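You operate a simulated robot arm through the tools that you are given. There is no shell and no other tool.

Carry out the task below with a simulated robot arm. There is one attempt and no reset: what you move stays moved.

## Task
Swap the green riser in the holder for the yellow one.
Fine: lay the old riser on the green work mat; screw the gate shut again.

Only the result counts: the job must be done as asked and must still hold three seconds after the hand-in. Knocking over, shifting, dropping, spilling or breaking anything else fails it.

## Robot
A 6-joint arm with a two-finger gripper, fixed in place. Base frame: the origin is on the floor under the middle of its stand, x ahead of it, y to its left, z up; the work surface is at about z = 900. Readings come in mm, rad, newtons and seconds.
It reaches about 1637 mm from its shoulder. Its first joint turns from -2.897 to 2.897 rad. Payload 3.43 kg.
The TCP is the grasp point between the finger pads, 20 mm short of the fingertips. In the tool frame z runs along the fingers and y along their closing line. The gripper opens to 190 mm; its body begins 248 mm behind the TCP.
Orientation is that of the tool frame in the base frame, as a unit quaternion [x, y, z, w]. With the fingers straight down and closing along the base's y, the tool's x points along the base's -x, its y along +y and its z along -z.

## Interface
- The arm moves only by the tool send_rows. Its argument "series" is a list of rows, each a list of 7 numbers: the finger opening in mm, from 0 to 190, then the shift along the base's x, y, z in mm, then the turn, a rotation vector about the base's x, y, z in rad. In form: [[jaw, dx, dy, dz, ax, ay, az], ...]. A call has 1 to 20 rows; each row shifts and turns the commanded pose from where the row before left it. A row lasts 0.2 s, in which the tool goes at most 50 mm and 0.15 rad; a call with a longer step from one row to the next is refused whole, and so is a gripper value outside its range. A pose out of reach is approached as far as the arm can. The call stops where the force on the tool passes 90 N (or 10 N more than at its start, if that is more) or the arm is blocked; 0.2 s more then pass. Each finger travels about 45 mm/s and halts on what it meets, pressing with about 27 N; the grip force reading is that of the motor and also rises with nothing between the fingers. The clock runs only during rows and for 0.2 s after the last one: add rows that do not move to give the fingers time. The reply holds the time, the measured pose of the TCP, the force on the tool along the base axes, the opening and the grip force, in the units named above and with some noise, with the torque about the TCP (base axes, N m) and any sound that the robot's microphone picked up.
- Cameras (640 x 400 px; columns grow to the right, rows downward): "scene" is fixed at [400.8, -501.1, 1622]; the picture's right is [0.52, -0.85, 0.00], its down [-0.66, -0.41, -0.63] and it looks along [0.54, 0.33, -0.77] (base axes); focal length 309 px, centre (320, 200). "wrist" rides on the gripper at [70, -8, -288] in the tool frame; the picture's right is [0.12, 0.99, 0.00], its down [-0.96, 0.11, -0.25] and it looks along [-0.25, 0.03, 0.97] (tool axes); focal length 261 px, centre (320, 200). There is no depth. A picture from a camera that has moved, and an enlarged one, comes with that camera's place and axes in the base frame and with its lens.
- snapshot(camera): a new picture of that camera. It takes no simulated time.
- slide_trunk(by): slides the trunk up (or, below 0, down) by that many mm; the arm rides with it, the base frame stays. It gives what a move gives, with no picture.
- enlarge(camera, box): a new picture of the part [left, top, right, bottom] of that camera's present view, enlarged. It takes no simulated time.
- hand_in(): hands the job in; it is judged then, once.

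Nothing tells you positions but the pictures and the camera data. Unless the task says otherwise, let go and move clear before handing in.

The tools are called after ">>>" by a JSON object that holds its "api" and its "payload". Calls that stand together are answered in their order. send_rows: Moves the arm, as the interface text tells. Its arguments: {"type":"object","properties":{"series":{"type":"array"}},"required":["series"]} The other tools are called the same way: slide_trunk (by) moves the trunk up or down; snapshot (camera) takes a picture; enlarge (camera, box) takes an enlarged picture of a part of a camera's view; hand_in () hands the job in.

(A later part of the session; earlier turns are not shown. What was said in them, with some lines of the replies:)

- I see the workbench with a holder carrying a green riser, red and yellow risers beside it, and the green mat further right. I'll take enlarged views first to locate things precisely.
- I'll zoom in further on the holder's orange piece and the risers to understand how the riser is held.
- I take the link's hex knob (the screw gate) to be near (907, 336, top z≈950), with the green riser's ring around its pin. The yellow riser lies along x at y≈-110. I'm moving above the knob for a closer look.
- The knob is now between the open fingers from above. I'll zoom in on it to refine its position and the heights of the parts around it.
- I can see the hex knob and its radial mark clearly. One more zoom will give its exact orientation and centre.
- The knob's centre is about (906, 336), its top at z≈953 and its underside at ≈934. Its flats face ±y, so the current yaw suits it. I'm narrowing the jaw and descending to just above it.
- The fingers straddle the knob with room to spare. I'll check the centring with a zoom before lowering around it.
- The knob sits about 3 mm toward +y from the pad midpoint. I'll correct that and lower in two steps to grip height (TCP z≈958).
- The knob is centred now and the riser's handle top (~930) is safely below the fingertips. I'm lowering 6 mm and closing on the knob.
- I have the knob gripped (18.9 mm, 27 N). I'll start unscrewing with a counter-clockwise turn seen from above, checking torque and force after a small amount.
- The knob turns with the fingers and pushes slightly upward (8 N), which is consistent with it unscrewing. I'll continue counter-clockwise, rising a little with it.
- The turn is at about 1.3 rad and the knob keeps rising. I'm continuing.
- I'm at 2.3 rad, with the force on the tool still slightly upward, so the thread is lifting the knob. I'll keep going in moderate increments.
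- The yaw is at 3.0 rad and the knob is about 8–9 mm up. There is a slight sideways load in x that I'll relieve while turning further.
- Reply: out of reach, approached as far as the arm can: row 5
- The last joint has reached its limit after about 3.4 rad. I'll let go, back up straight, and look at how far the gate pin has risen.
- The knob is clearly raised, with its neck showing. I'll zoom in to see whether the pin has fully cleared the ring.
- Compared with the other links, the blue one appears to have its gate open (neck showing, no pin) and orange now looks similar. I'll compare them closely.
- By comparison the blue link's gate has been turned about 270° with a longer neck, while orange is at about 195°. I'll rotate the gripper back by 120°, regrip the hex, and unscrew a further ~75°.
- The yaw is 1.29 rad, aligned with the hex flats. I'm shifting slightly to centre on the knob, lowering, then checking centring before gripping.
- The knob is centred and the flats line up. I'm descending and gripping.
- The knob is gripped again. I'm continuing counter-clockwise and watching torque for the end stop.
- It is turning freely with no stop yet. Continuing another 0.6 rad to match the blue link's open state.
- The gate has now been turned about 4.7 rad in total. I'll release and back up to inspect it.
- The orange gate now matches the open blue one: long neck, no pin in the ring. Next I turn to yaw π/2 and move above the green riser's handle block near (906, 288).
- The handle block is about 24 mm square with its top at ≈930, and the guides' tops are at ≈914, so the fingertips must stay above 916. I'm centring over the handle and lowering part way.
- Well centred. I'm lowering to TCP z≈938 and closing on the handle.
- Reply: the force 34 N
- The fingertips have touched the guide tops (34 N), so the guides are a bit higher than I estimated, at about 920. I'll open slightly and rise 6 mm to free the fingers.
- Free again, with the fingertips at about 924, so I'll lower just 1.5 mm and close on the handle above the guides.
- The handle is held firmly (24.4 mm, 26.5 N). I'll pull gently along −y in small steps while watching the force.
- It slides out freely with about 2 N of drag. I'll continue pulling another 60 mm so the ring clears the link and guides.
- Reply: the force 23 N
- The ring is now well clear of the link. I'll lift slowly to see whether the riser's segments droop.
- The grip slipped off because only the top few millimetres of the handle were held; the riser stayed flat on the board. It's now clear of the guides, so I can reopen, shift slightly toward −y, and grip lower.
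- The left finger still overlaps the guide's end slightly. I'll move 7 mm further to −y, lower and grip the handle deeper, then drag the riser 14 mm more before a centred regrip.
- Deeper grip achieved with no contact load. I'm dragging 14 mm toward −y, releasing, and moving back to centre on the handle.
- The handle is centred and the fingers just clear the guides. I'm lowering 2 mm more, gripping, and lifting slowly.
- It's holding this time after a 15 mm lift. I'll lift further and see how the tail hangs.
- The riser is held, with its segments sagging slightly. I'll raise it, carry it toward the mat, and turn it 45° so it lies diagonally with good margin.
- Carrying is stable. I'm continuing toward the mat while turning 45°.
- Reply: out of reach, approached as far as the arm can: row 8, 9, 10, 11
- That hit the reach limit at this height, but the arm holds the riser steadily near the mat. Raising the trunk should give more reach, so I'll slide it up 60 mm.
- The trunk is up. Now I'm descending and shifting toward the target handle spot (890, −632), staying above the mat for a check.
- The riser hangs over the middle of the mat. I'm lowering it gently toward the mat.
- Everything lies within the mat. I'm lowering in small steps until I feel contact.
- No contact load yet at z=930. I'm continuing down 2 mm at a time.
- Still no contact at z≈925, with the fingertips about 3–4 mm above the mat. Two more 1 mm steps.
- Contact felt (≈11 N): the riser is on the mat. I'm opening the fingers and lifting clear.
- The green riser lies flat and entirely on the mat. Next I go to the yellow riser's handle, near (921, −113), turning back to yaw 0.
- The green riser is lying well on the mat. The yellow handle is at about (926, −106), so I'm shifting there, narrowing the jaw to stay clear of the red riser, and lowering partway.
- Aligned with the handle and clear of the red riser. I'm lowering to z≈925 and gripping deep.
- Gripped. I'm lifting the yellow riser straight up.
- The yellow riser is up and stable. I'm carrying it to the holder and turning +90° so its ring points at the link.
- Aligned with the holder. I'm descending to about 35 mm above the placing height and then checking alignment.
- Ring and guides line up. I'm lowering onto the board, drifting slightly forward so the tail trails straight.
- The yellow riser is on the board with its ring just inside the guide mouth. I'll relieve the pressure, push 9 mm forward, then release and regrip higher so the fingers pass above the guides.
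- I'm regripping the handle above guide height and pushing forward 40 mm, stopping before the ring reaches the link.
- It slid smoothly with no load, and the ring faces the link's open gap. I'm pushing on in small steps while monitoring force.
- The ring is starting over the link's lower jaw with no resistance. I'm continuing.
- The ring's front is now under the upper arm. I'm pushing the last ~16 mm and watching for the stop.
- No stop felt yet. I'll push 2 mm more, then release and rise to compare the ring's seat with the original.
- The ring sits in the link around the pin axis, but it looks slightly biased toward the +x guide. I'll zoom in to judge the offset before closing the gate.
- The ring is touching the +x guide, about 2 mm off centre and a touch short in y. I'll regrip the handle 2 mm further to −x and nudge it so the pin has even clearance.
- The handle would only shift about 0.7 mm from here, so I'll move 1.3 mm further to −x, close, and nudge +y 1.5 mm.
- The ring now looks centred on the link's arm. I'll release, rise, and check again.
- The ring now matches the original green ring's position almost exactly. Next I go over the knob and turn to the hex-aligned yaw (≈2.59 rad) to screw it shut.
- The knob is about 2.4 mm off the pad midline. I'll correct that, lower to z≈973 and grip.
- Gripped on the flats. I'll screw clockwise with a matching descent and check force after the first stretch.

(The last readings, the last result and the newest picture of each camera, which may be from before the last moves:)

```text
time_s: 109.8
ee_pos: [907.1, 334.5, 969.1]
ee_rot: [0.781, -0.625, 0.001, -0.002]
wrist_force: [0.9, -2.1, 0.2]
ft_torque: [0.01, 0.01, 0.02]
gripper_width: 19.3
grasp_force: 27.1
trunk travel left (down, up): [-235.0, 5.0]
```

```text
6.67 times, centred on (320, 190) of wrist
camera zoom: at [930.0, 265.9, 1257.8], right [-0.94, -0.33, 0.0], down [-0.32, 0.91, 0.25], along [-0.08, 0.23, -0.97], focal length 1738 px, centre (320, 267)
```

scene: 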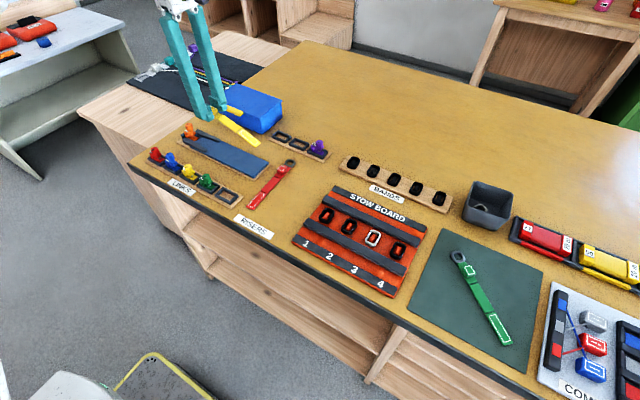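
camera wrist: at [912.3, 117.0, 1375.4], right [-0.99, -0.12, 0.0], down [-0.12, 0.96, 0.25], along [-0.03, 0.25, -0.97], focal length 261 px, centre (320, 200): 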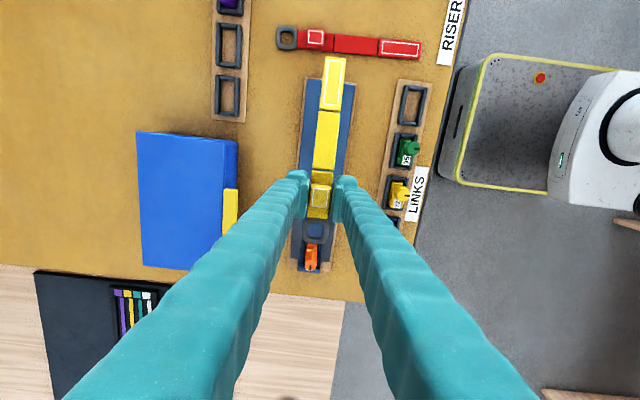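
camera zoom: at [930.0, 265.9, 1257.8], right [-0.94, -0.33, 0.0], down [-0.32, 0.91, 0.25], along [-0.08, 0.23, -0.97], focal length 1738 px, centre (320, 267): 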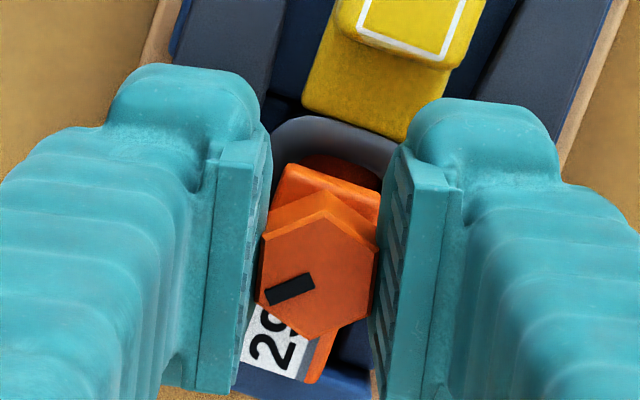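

It turns in step with the fingers and no load. Continuing clockwise.

>>> {"api": "send_rows", "payload": {"series": [[10, 0, 0, -0.31, 0, 0, -0.1], [10, 0, 0, -0.31, 0, 0, -0.1], [10, 0, 0, -0.31, 0, 0, -0.1], [10, 0, 0, -0.31, 0, 0, -0.1], [10, 0, 0, -0.31, 0, 0, -0.1], [10, 0, 0, -0.31, 0, 0, -0.1], [10, 0, 0, -0.31, 0, 0, -0.1], [10, 0, 0, -0.31, 0, 0, -0.1], [10, 0, 0, -0.31, 0, 0, -0.1], [10, 0, 0, -0.31, 0, 0, -0.1], [10, 0, 0, -0.31, 0, 0, -0.1], [10, 0, 0, -0.31, 0, 0, -0.1], [10, 0, 0, 0, 0, 0, 0]]}}

>>> {"api": "enlarge", "payload": {"camera": "wrist", "box": [272, 160, 368, 220]}}

>>> {"api": "enlarge", "payload": {"camera": "scene", "box": [170, 105, 250, 155]}}

```text
time_s: 112.6
ee_pos: [906.1, 336.2, 966.5]
ee_rot: [-0.293, 0.956, -0.002, 0.001]
wrist_force: [-14.9, 0.7, 4.0]
ft_torque: [-0.17, 0.69, 0.0]
gripper_width: 19.1
grasp_force: 27.3
trunk travel left (down, up): [-235.0, 5.0]
```

```text
6.67 times, centred on (320, 190) of wrist
camera zoom: at [851.8, 288.9, 1254.7], right [-0.65, 0.76, 0.0], down [0.73, 0.63, 0.25], along [0.19, 0.16, -0.97], focal length 1738 px, centre (320, 267)
```

zoom: 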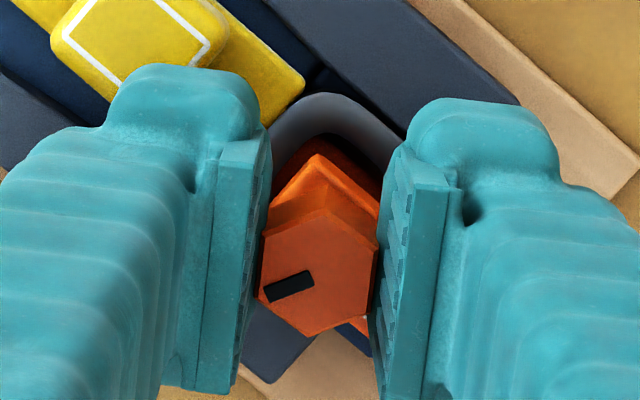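

```text
8.00 times, centred on (210, 130) of scene
camera zoom: at [400.8, -501.1, 1622.0], right [0.52, -0.85, 0.0], down [-0.66, -0.41, -0.63], along [0.54, 0.33, -0.77], focal length 2475 px, centre (1200, 760)
```

zoom: 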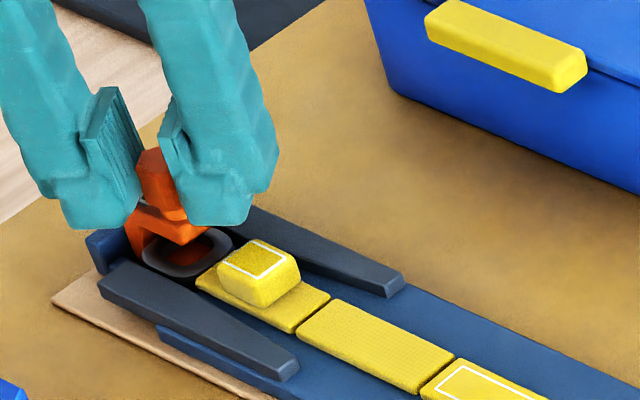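

A sideways load of 15 N has built in x, so I'll relieve that and keep turning.

>>> {"api": "send_rows", "payload": {"series": [[10, -1.2, 0, 0, 0, 0, 0], [10, 0, 0, -0.3, 0, 0, -0.1], [10, 0, 0, -0.3, 0, 0, -0.1], [10, 0, 0, -0.3, 0, 0, -0.1], [10, 0, 0, -0.3, 0, 0, -0.1], [10, 0, 0, -0.3, 0, 0, -0.1], [10, 0, 0, -0.3, 0, 0, -0.1], [10, 0, 0, -0.3, 0, 0, -0.1], [10, 0, 0, -0.3, 0, 0, -0.1], [10, 0, 0, 0, 0, 0, 0]]}}

>>> {"api": "enlarge", "payload": {"camera": "scene", "box": [170, 105, 250, 155]}}

```text
time_s: 114.8
ee_pos: [904.4, 336.7, 964.5]
ee_rot: [0.103, 0.995, -0.003, 0.001]
wrist_force: [-10.7, 6.8, 10.8]
ft_torque: [0.15, 0.37, 0.0]
gripper_width: 19.1
grasp_force: 26.8
trunk travel left (down, up): [-235.0, 5.0]
```

```text
8.00 times, centred on (210, 130) of scene
camera zoom: at [400.8, -501.1, 1622.0], right [0.52, -0.85, 0.0], down [-0.66, -0.41, -0.63], along [0.54, 0.33, -0.77], focal length 2475 px, centre (1200, 760)
```

zoom: 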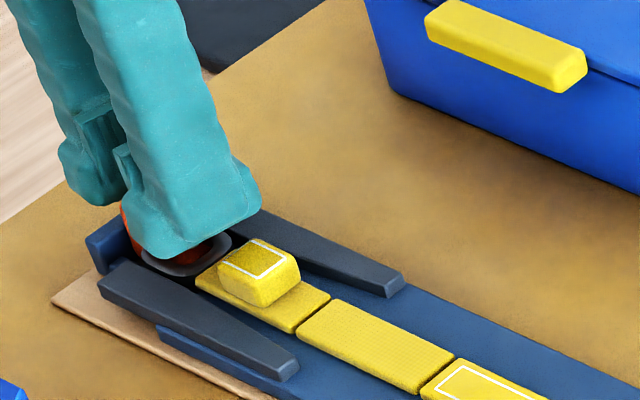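

Vertical and side loads are building a little, so I'll slow the descent and shift by ~1 mm to relieve them while continuing to turn.

>>> {"api": "send_rows", "payload": {"series": [[10, -1, 0.5, 0.6, 0, 0, 0], [10, 0, 0, -0.2, 0, 0, -0.1], [10, 0, 0, -0.2, 0, 0, -0.1], [10, 0, 0, -0.25, 0, 0, -0.1], [10, 0, 0, -0.25, 0, 0, -0.1], [10, 0, 0, -0.25, 0, 0, -0.1], [10, 0, 0, 0, 0, 0, 0]]}}

>>> {"api": "enlarge", "payload": {"camera": "wrist", "box": [272, 160, 368, 220]}}

>>> {"api": "enlarge", "payload": {"camera": "scene", "box": [170, 105, 250, 155]}}

```text
time_s: 116.4
ee_pos: [903.6, 336.0, 963.1]
ee_rot: [0.346, 0.938, -0.002, 0.0]
wrist_force: [-9.5, 7.6, 4.3]
ft_torque: [0.34, 0.46, -0.03]
gripper_width: 19.2
grasp_force: 26.9
trunk travel left (down, up): [-235.0, 5.0]
```

```text
6.67 times, centred on (320, 190) of wrist
camera zoom: at [846.0, 374.3, 1251.3], right [0.55, 0.83, 0.0], down [0.81, -0.54, 0.25], along [0.2, -0.14, -0.97], focal length 1738 px, centre (320, 267)
```

zoom: 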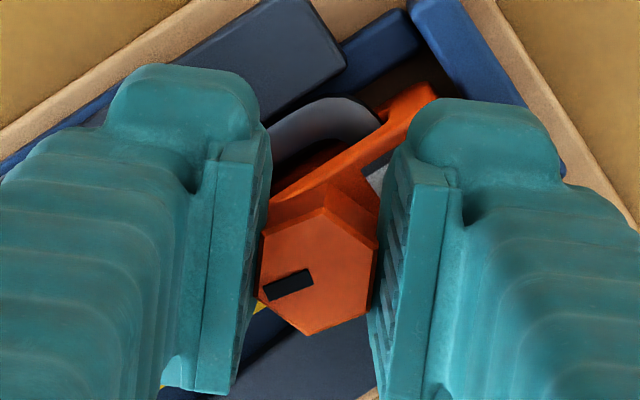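

```text
8.00 times, centred on (210, 130) of scene
camera zoom: at [400.8, -501.1, 1622.0], right [0.52, -0.85, 0.0], down [-0.66, -0.41, -0.63], along [0.54, 0.33, -0.77], focal length 2475 px, centre (1200, 760)
```

zoom: 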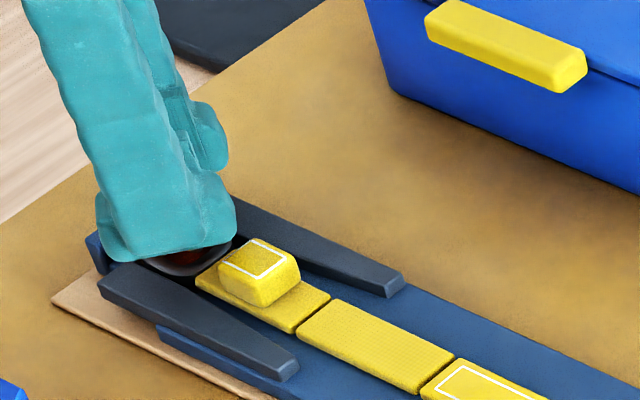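

The link itself has a few millimetres of play in its seat, which explains the side loads. I'll ease the tool in the load direction and continue turning clockwise.

>>> {"api": "send_rows", "payload": {"series": [[10, -1, 0.8, 0, 0, 0, 0], [10, 0, 0, -0.25, 0, 0, -0.1], [10, 0, 0, -0.25, 0, 0, -0.1], [10, 0, 0, -0.25, 0, 0, -0.1], [10, 0, 0, -0.25, 0, 0, -0.1], [10, 0, 0, 0, 0, 0, 0]]}}

>>> {"api": "enlarge", "payload": {"camera": "wrist", "box": [272, 160, 368, 220]}}

>>> {"api": "enlarge", "payload": {"camera": "scene", "box": [170, 105, 250, 155]}}

```text
time_s: 117.8
ee_pos: [904.3, 337.0, 961.7]
ee_rot: [0.527, 0.85, -0.001, -0.001]
wrist_force: [0.1, 0.9, 0.9]
ft_torque: [0.01, 0.01, -0.02]
gripper_width: 19.0
grasp_force: 27.0
trunk travel left (down, up): [-235.0, 5.0]
```

```text
6.67 times, centred on (320, 190) of wrist
camera zoom: at [865.1, 395.1, 1250.4], right [0.83, 0.55, 0.0], down [0.53, -0.81, 0.25], along [0.13, -0.21, -0.97], focal length 1738 px, centre (320, 267)
```

zoom: 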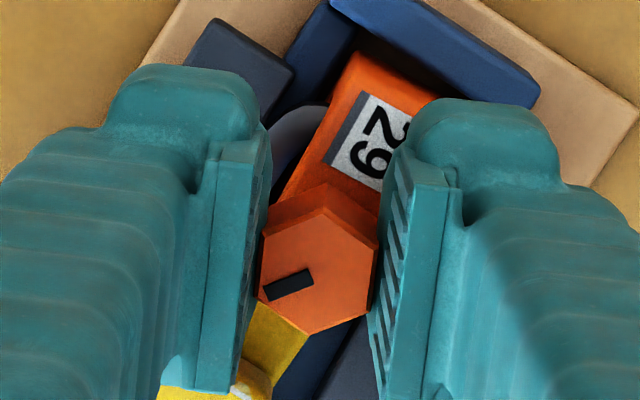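

```text
8.00 times, centred on (210, 130) of scene
camera zoom: at [400.8, -501.1, 1622.0], right [0.52, -0.85, 0.0], down [-0.66, -0.41, -0.63], along [0.54, 0.33, -0.77], focal length 2475 px, centre (1200, 760)
```

zoom: 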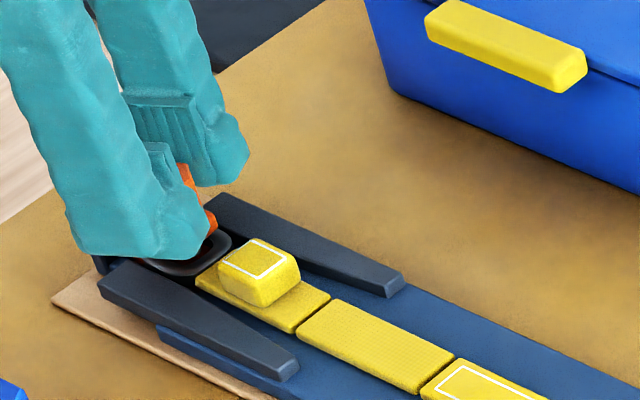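

Loads are back to zero. Continuing the clockwise turn.

>>> {"api": "send_rows", "payload": {"series": [[10, 0, 0, -0.25, 0, 0, -0.1], [10, 0, 0, -0.25, 0, 0, -0.1], [10, 0, 0, -0.25, 0, 0, -0.1], [10, 0, 0, -0.25, 0, 0, -0.1], [10, 0, 0, -0.25, 0, 0, -0.1], [10, 0, 0, 0, 0, 0, 0]]}}

>>> {"api": "enlarge", "payload": {"camera": "wrist", "box": [272, 160, 368, 220]}}

```text
time_s: 119.2
ee_pos: [903.4, 335.8, 960.9]
ee_rot: [0.72, 0.694, -0.001, -0.002]
wrist_force: [0.1, 0.5, 0.7]
ft_torque: [-0.07, -0.01, 0.03]
gripper_width: 19.4
grasp_force: 27.3
trunk travel left (down, up): [-235.0, 5.0]
```

```text
6.67 times, centred on (320, 190) of wrist
camera zoom: at [898.6, 406.3, 1249.3], right [1.0, 0.08, 0.0], down [0.08, -0.97, 0.25], along [0.02, -0.25, -0.97], focal length 1738 px, centre (320, 267)
```

zoom: 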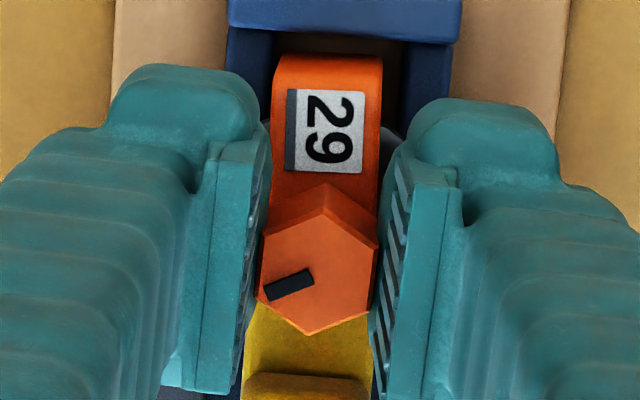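

The link is seated between its rails and the pin is going down. I'm turning the last ~0.5 rad toward the original closed angle.

>>> {"api": "send_rows", "payload": {"series": [[10, 0, 0, -0.25, 0, 0, -0.1], [10, 0, 0, -0.25, 0, 0, -0.1], [10, 0, 0, -0.25, 0, 0, -0.1], [10, 0, 0, -0.25, 0, 0, -0.1], [10, 0, 0, -0.25, 0, 0, -0.08], [10, 0, 0, 0, 0, 0, 0]]}}

>>> {"api": "enlarge", "payload": {"camera": "wrist", "box": [272, 160, 368, 220]}}

>>> {"api": "enlarge", "payload": {"camera": "scene", "box": [170, 105, 250, 155]}}

```text
time_s: 120.6
ee_pos: [904.8, 337.6, 959.8]
ee_rot: [0.864, 0.503, -0.001, -0.002]
wrist_force: [3.9, 3.9, 1.4]
ft_torque: [0.16, -0.15, -0.02]
gripper_width: 18.9
grasp_force: 26.8
trunk travel left (down, up): [-235.0, 5.0]
```

```text
6.67 times, centred on (320, 190) of wrist
camera zoom: at [932.5, 400.5, 1247.8], right [0.92, -0.39, 0.0], down [-0.37, -0.89, 0.25], along [-0.1, -0.23, -0.97], focal length 1738 px, centre (320, 267)
```

zoom: 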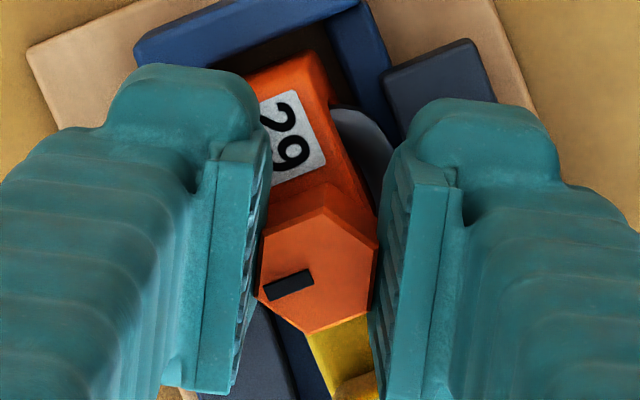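

```text
8.00 times, centred on (210, 130) of scene
camera zoom: at [400.8, -501.1, 1622.0], right [0.52, -0.85, 0.0], down [-0.66, -0.41, -0.63], along [0.54, 0.33, -0.77], focal length 2475 px, centre (1200, 760)
```

zoom: 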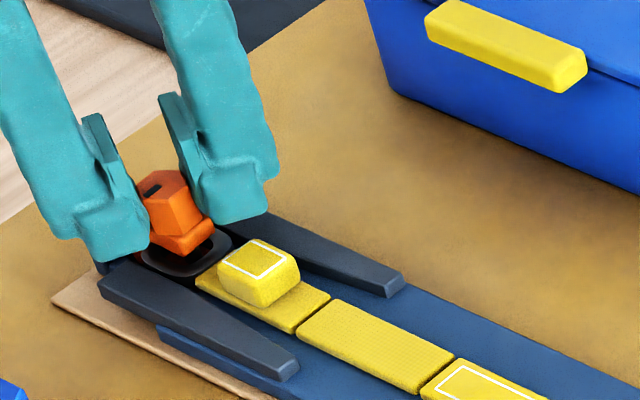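

The mark is back at its original closed direction. I'll turn a bit further to feel whether it's tight.

>>> {"api": "send_rows", "payload": {"series": [[10, 0, 0, -0.1, 0, 0, -0.06], [10, 0, 0, -0.1, 0, 0, -0.06], [10, 0, 0, 0, 0, 0, 0]]}}

>>> {"api": "enlarge", "payload": {"camera": "wrist", "box": [272, 160, 368, 220]}}

```text
time_s: 121.4
ee_pos: [903.3, 337.7, 960.0]
ee_rot: [0.893, 0.451, -0.001, 0.0]
wrist_force: [7.2, 10.0, 1.3]
ft_torque: [0.35, -0.31, 0.21]
gripper_width: 18.7
grasp_force: 27.1
trunk travel left (down, up): [-235.0, 5.0]
```

```text
6.67 times, centred on (320, 190) of wrist
camera zoom: at [939.5, 397.1, 1247.9], right [0.87, -0.49, 0.0], down [-0.48, -0.84, 0.25], along [-0.12, -0.21, -0.97], focal length 1738 px, centre (320, 267)
```

zoom: 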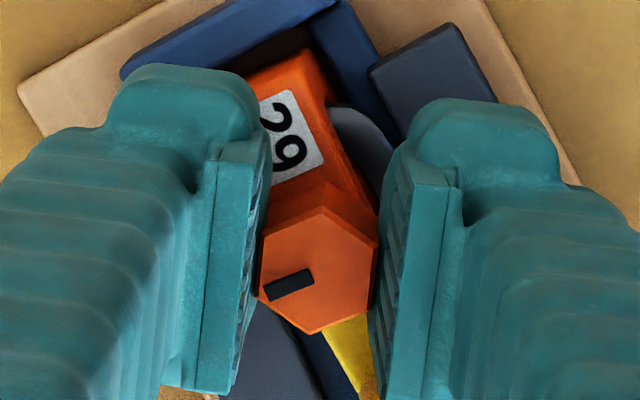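

The torque rose and the link began to turn with the knob, so the gate is tight. I'll release, rise, and inspect.

>>> {"api": "send_rows", "payload": {"series": [[10, 0, 0, 0, 0, 0, 0.04], [30, 0, 0, 0, 0, 0, 0], [50, 0, 0, 0, 0, 0, 0], [60, 0, 0, 0, 0, 0, 0], [60, 0, 0, 0, 0, 0, 0], [60, 0, 0, 25, 0, 0, 0], [60, 0, 0, 40, 0, 0, 0], [60, 0, 0, 40, 0, 0, 0], [60, 0, 0, 0, 0, 0, 0]]}}

>>> {"api": "enlarge", "payload": {"camera": "scene", "box": [180, 120, 212, 140]}}

>>> {"api": "enlarge", "payload": {"camera": "wrist", "box": [272, 150, 368, 210]}}

>>> {"api": "enlarge", "payload": {"camera": "scene", "box": [186, 130, 210, 145]}}

```text
time_s: 123.4
ee_pos: [901.4, 337.6, 1064.2]
ee_rot: [0.883, 0.469, 0.0, -0.001]
wrist_force: [0.6, -1.4, -0.2]
ft_torque: [0.0, -0.03, 0.01]
gripper_width: 60.0
grasp_force: 0.0
trunk travel left (down, up): [-235.0, 5.0]
```

```text
16.00 times, centred on (196, 130) of scene
camera zoom: at [400.8, -501.1, 1622.0], right [0.52, -0.85, 0.0], down [-0.66, -0.41, -0.63], along [0.54, 0.33, -0.77], focal length 4950 px, centre (2304, 1320)
```

zoom: 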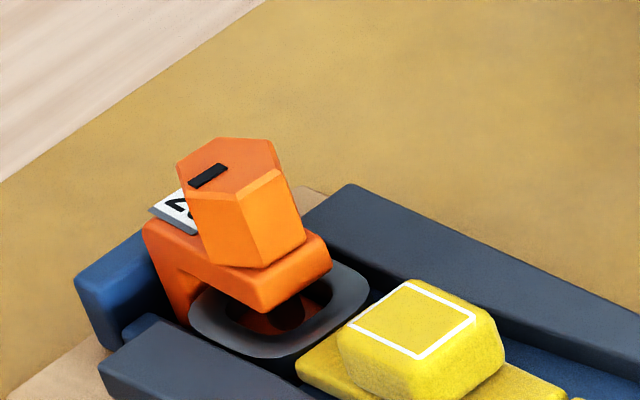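

```text
6.67 times, centred on (320, 180) of wrist
camera zoom: at [935.9, 398.5, 1351.9], right [0.89, -0.46, 0.0], down [-0.44, -0.86, 0.25], along [-0.12, -0.22, -0.97], focal length 1738 px, centre (320, 333)
```

zoom: 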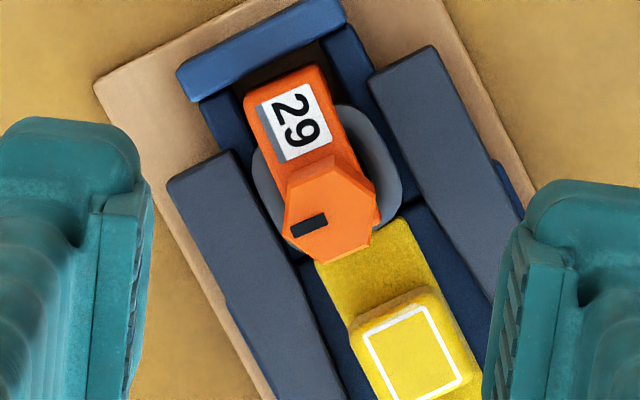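

```text
16.00 times, centred on (198, 138) of scene
camera zoom: at [400.8, -501.1, 1622.0], right [0.52, -0.85, 0.0], down [-0.66, -0.41, -0.63], along [0.54, 0.33, -0.77], focal length 4950 px, centre (2272, 1200)
```

zoom: 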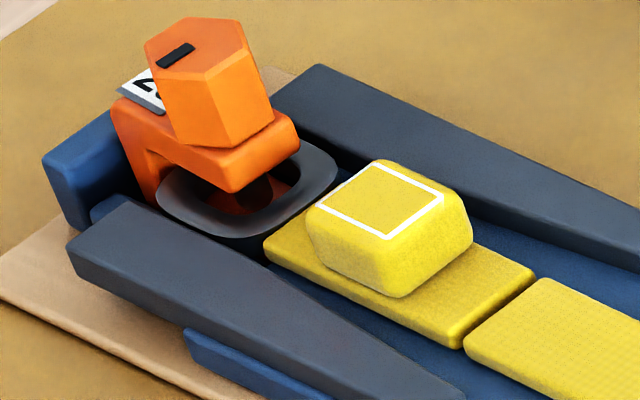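

The gate is fully down with its pin through the yellow ring, matching the original closed look. I'll retreat and check the whole scene.

>>> {"api": "send_rows", "payload": {"series": [[60, 0, 0, 35, 0, 0, 0.1], [60, -20, -10, 30, 0, 0, 0.15], [60, -40, -20, 0, 0, 0, 0.15], [60, -40, -20, 0, 0, 0, 0.15], [60, -40, -20, 0, 0, 0, 0.15], [60, -40, -20, 0, 0, 0, 0.15], [60, 0, 0, 0, 0, 0, 0]]}}

>>> {"api": "snapshot", "payload": {"camera": "scene"}}

>>> {"api": "enlarge", "payload": {"camera": "scene", "box": [130, 110, 340, 240]}}

>>> {"api": "enlarge", "payload": {"camera": "scene", "box": [176, 116, 216, 141]}}

>>> {"api": "enlarge", "payload": {"camera": "scene", "box": [400, 200, 592, 380]}}

```text
time_s: 125.0
ee_pos: [722.8, 245.1, 1129.8]
ee_rot: [0.612, 0.791, 0.0, 0.0]
wrist_force: [-0.1, -0.4, 0.7]
ft_torque: [0.06, -0.05, 0.0]
gripper_width: 59.9
grasp_force: 0.1
trunk travel left (down, up): [-235.0, 5.0]
```

```text
taken
```

scene: 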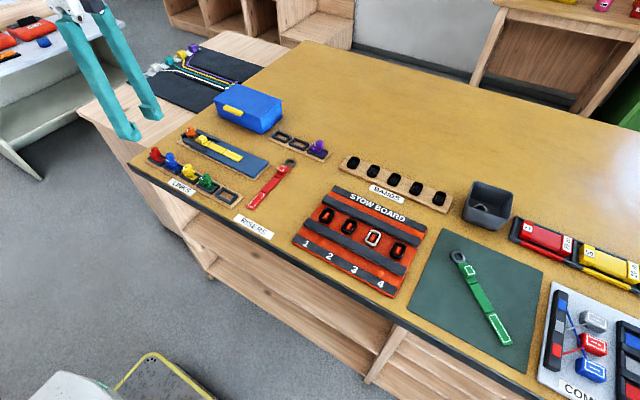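

```text
3.05 times, centred on (235, 175) of scene
camera zoom: at [400.8, -501.1, 1622.0], right [0.52, -0.85, 0.0], down [-0.66, -0.41, -0.63], along [0.54, 0.33, -0.77], focal length 943 px, centre (579, 276)
```

zoom: 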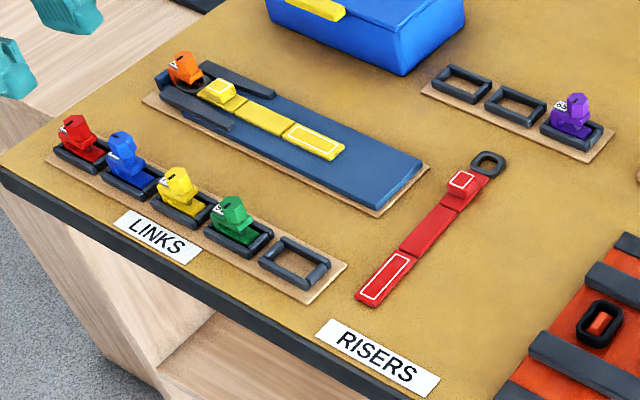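

```text
16.00 times, centred on (196, 128) of scene
camera zoom: at [400.8, -501.1, 1622.0], right [0.52, -0.85, 0.0], down [-0.66, -0.41, -0.63], along [0.54, 0.33, -0.77], focal length 4950 px, centre (2304, 1344)
```

zoom: 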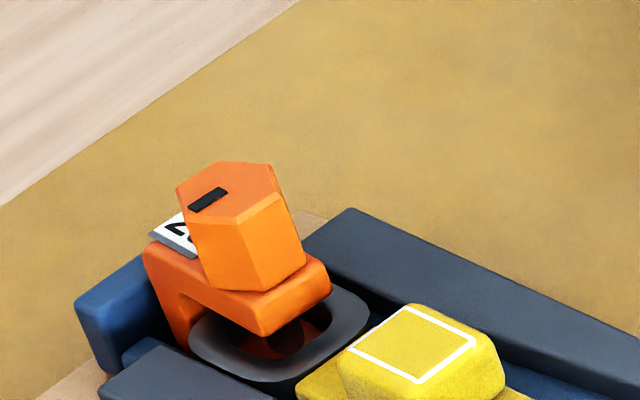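

```text
2.22 times, centred on (496, 290) of scene
camera zoom: at [400.8, -501.1, 1622.0], right [0.52, -0.85, 0.0], down [-0.66, -0.41, -0.63], along [0.54, 0.33, -0.77], focal length 688 px, centre (-71, 0)
```

zoom: 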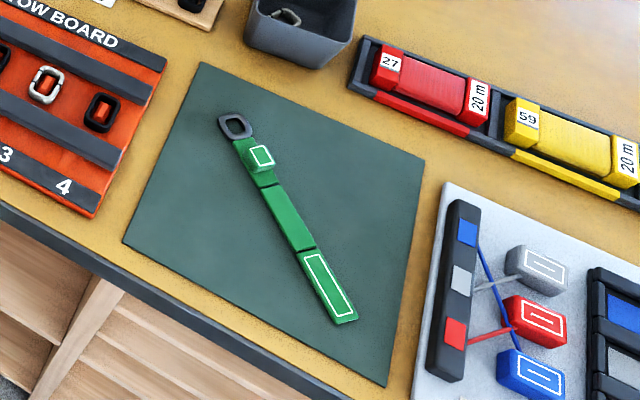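

The yellow riser is in the holder with the gate screwed shut. The green riser lies fully on the mat, nothing else has moved, and the arm is clear, so I'm handing in.

>>> {"api": "hand_in", "payload": {}}

```text
The job is handed in.
```

The swap is done and handed in; the hand-in reply gave no verdict. The yellow riser is in the holder, and the old green one lies diagonally on the green work mat, fully inside its edges.

- **Gate:** I screwed it shut until it felt tight. The pin shows through the yellow riser's ring, and the knob is back down on the link as it was at the start.
- **Link:** The orange link has a few millimetres of play in its seat. It ended up about 1–2 mm from where it began, still between its rails.
- **First grip:** My first lift of the green riser slipped off the handle while it was still flat on the board. Nothing dropped, and the second grip held.
- **Everything else:** In the last pictures, the rest of the bench was where it started, including the red riser and the other links. The arm was clear when I handed in.
- **Trunk:** I raised the trunk 60 mm to reach the mat and left it there.
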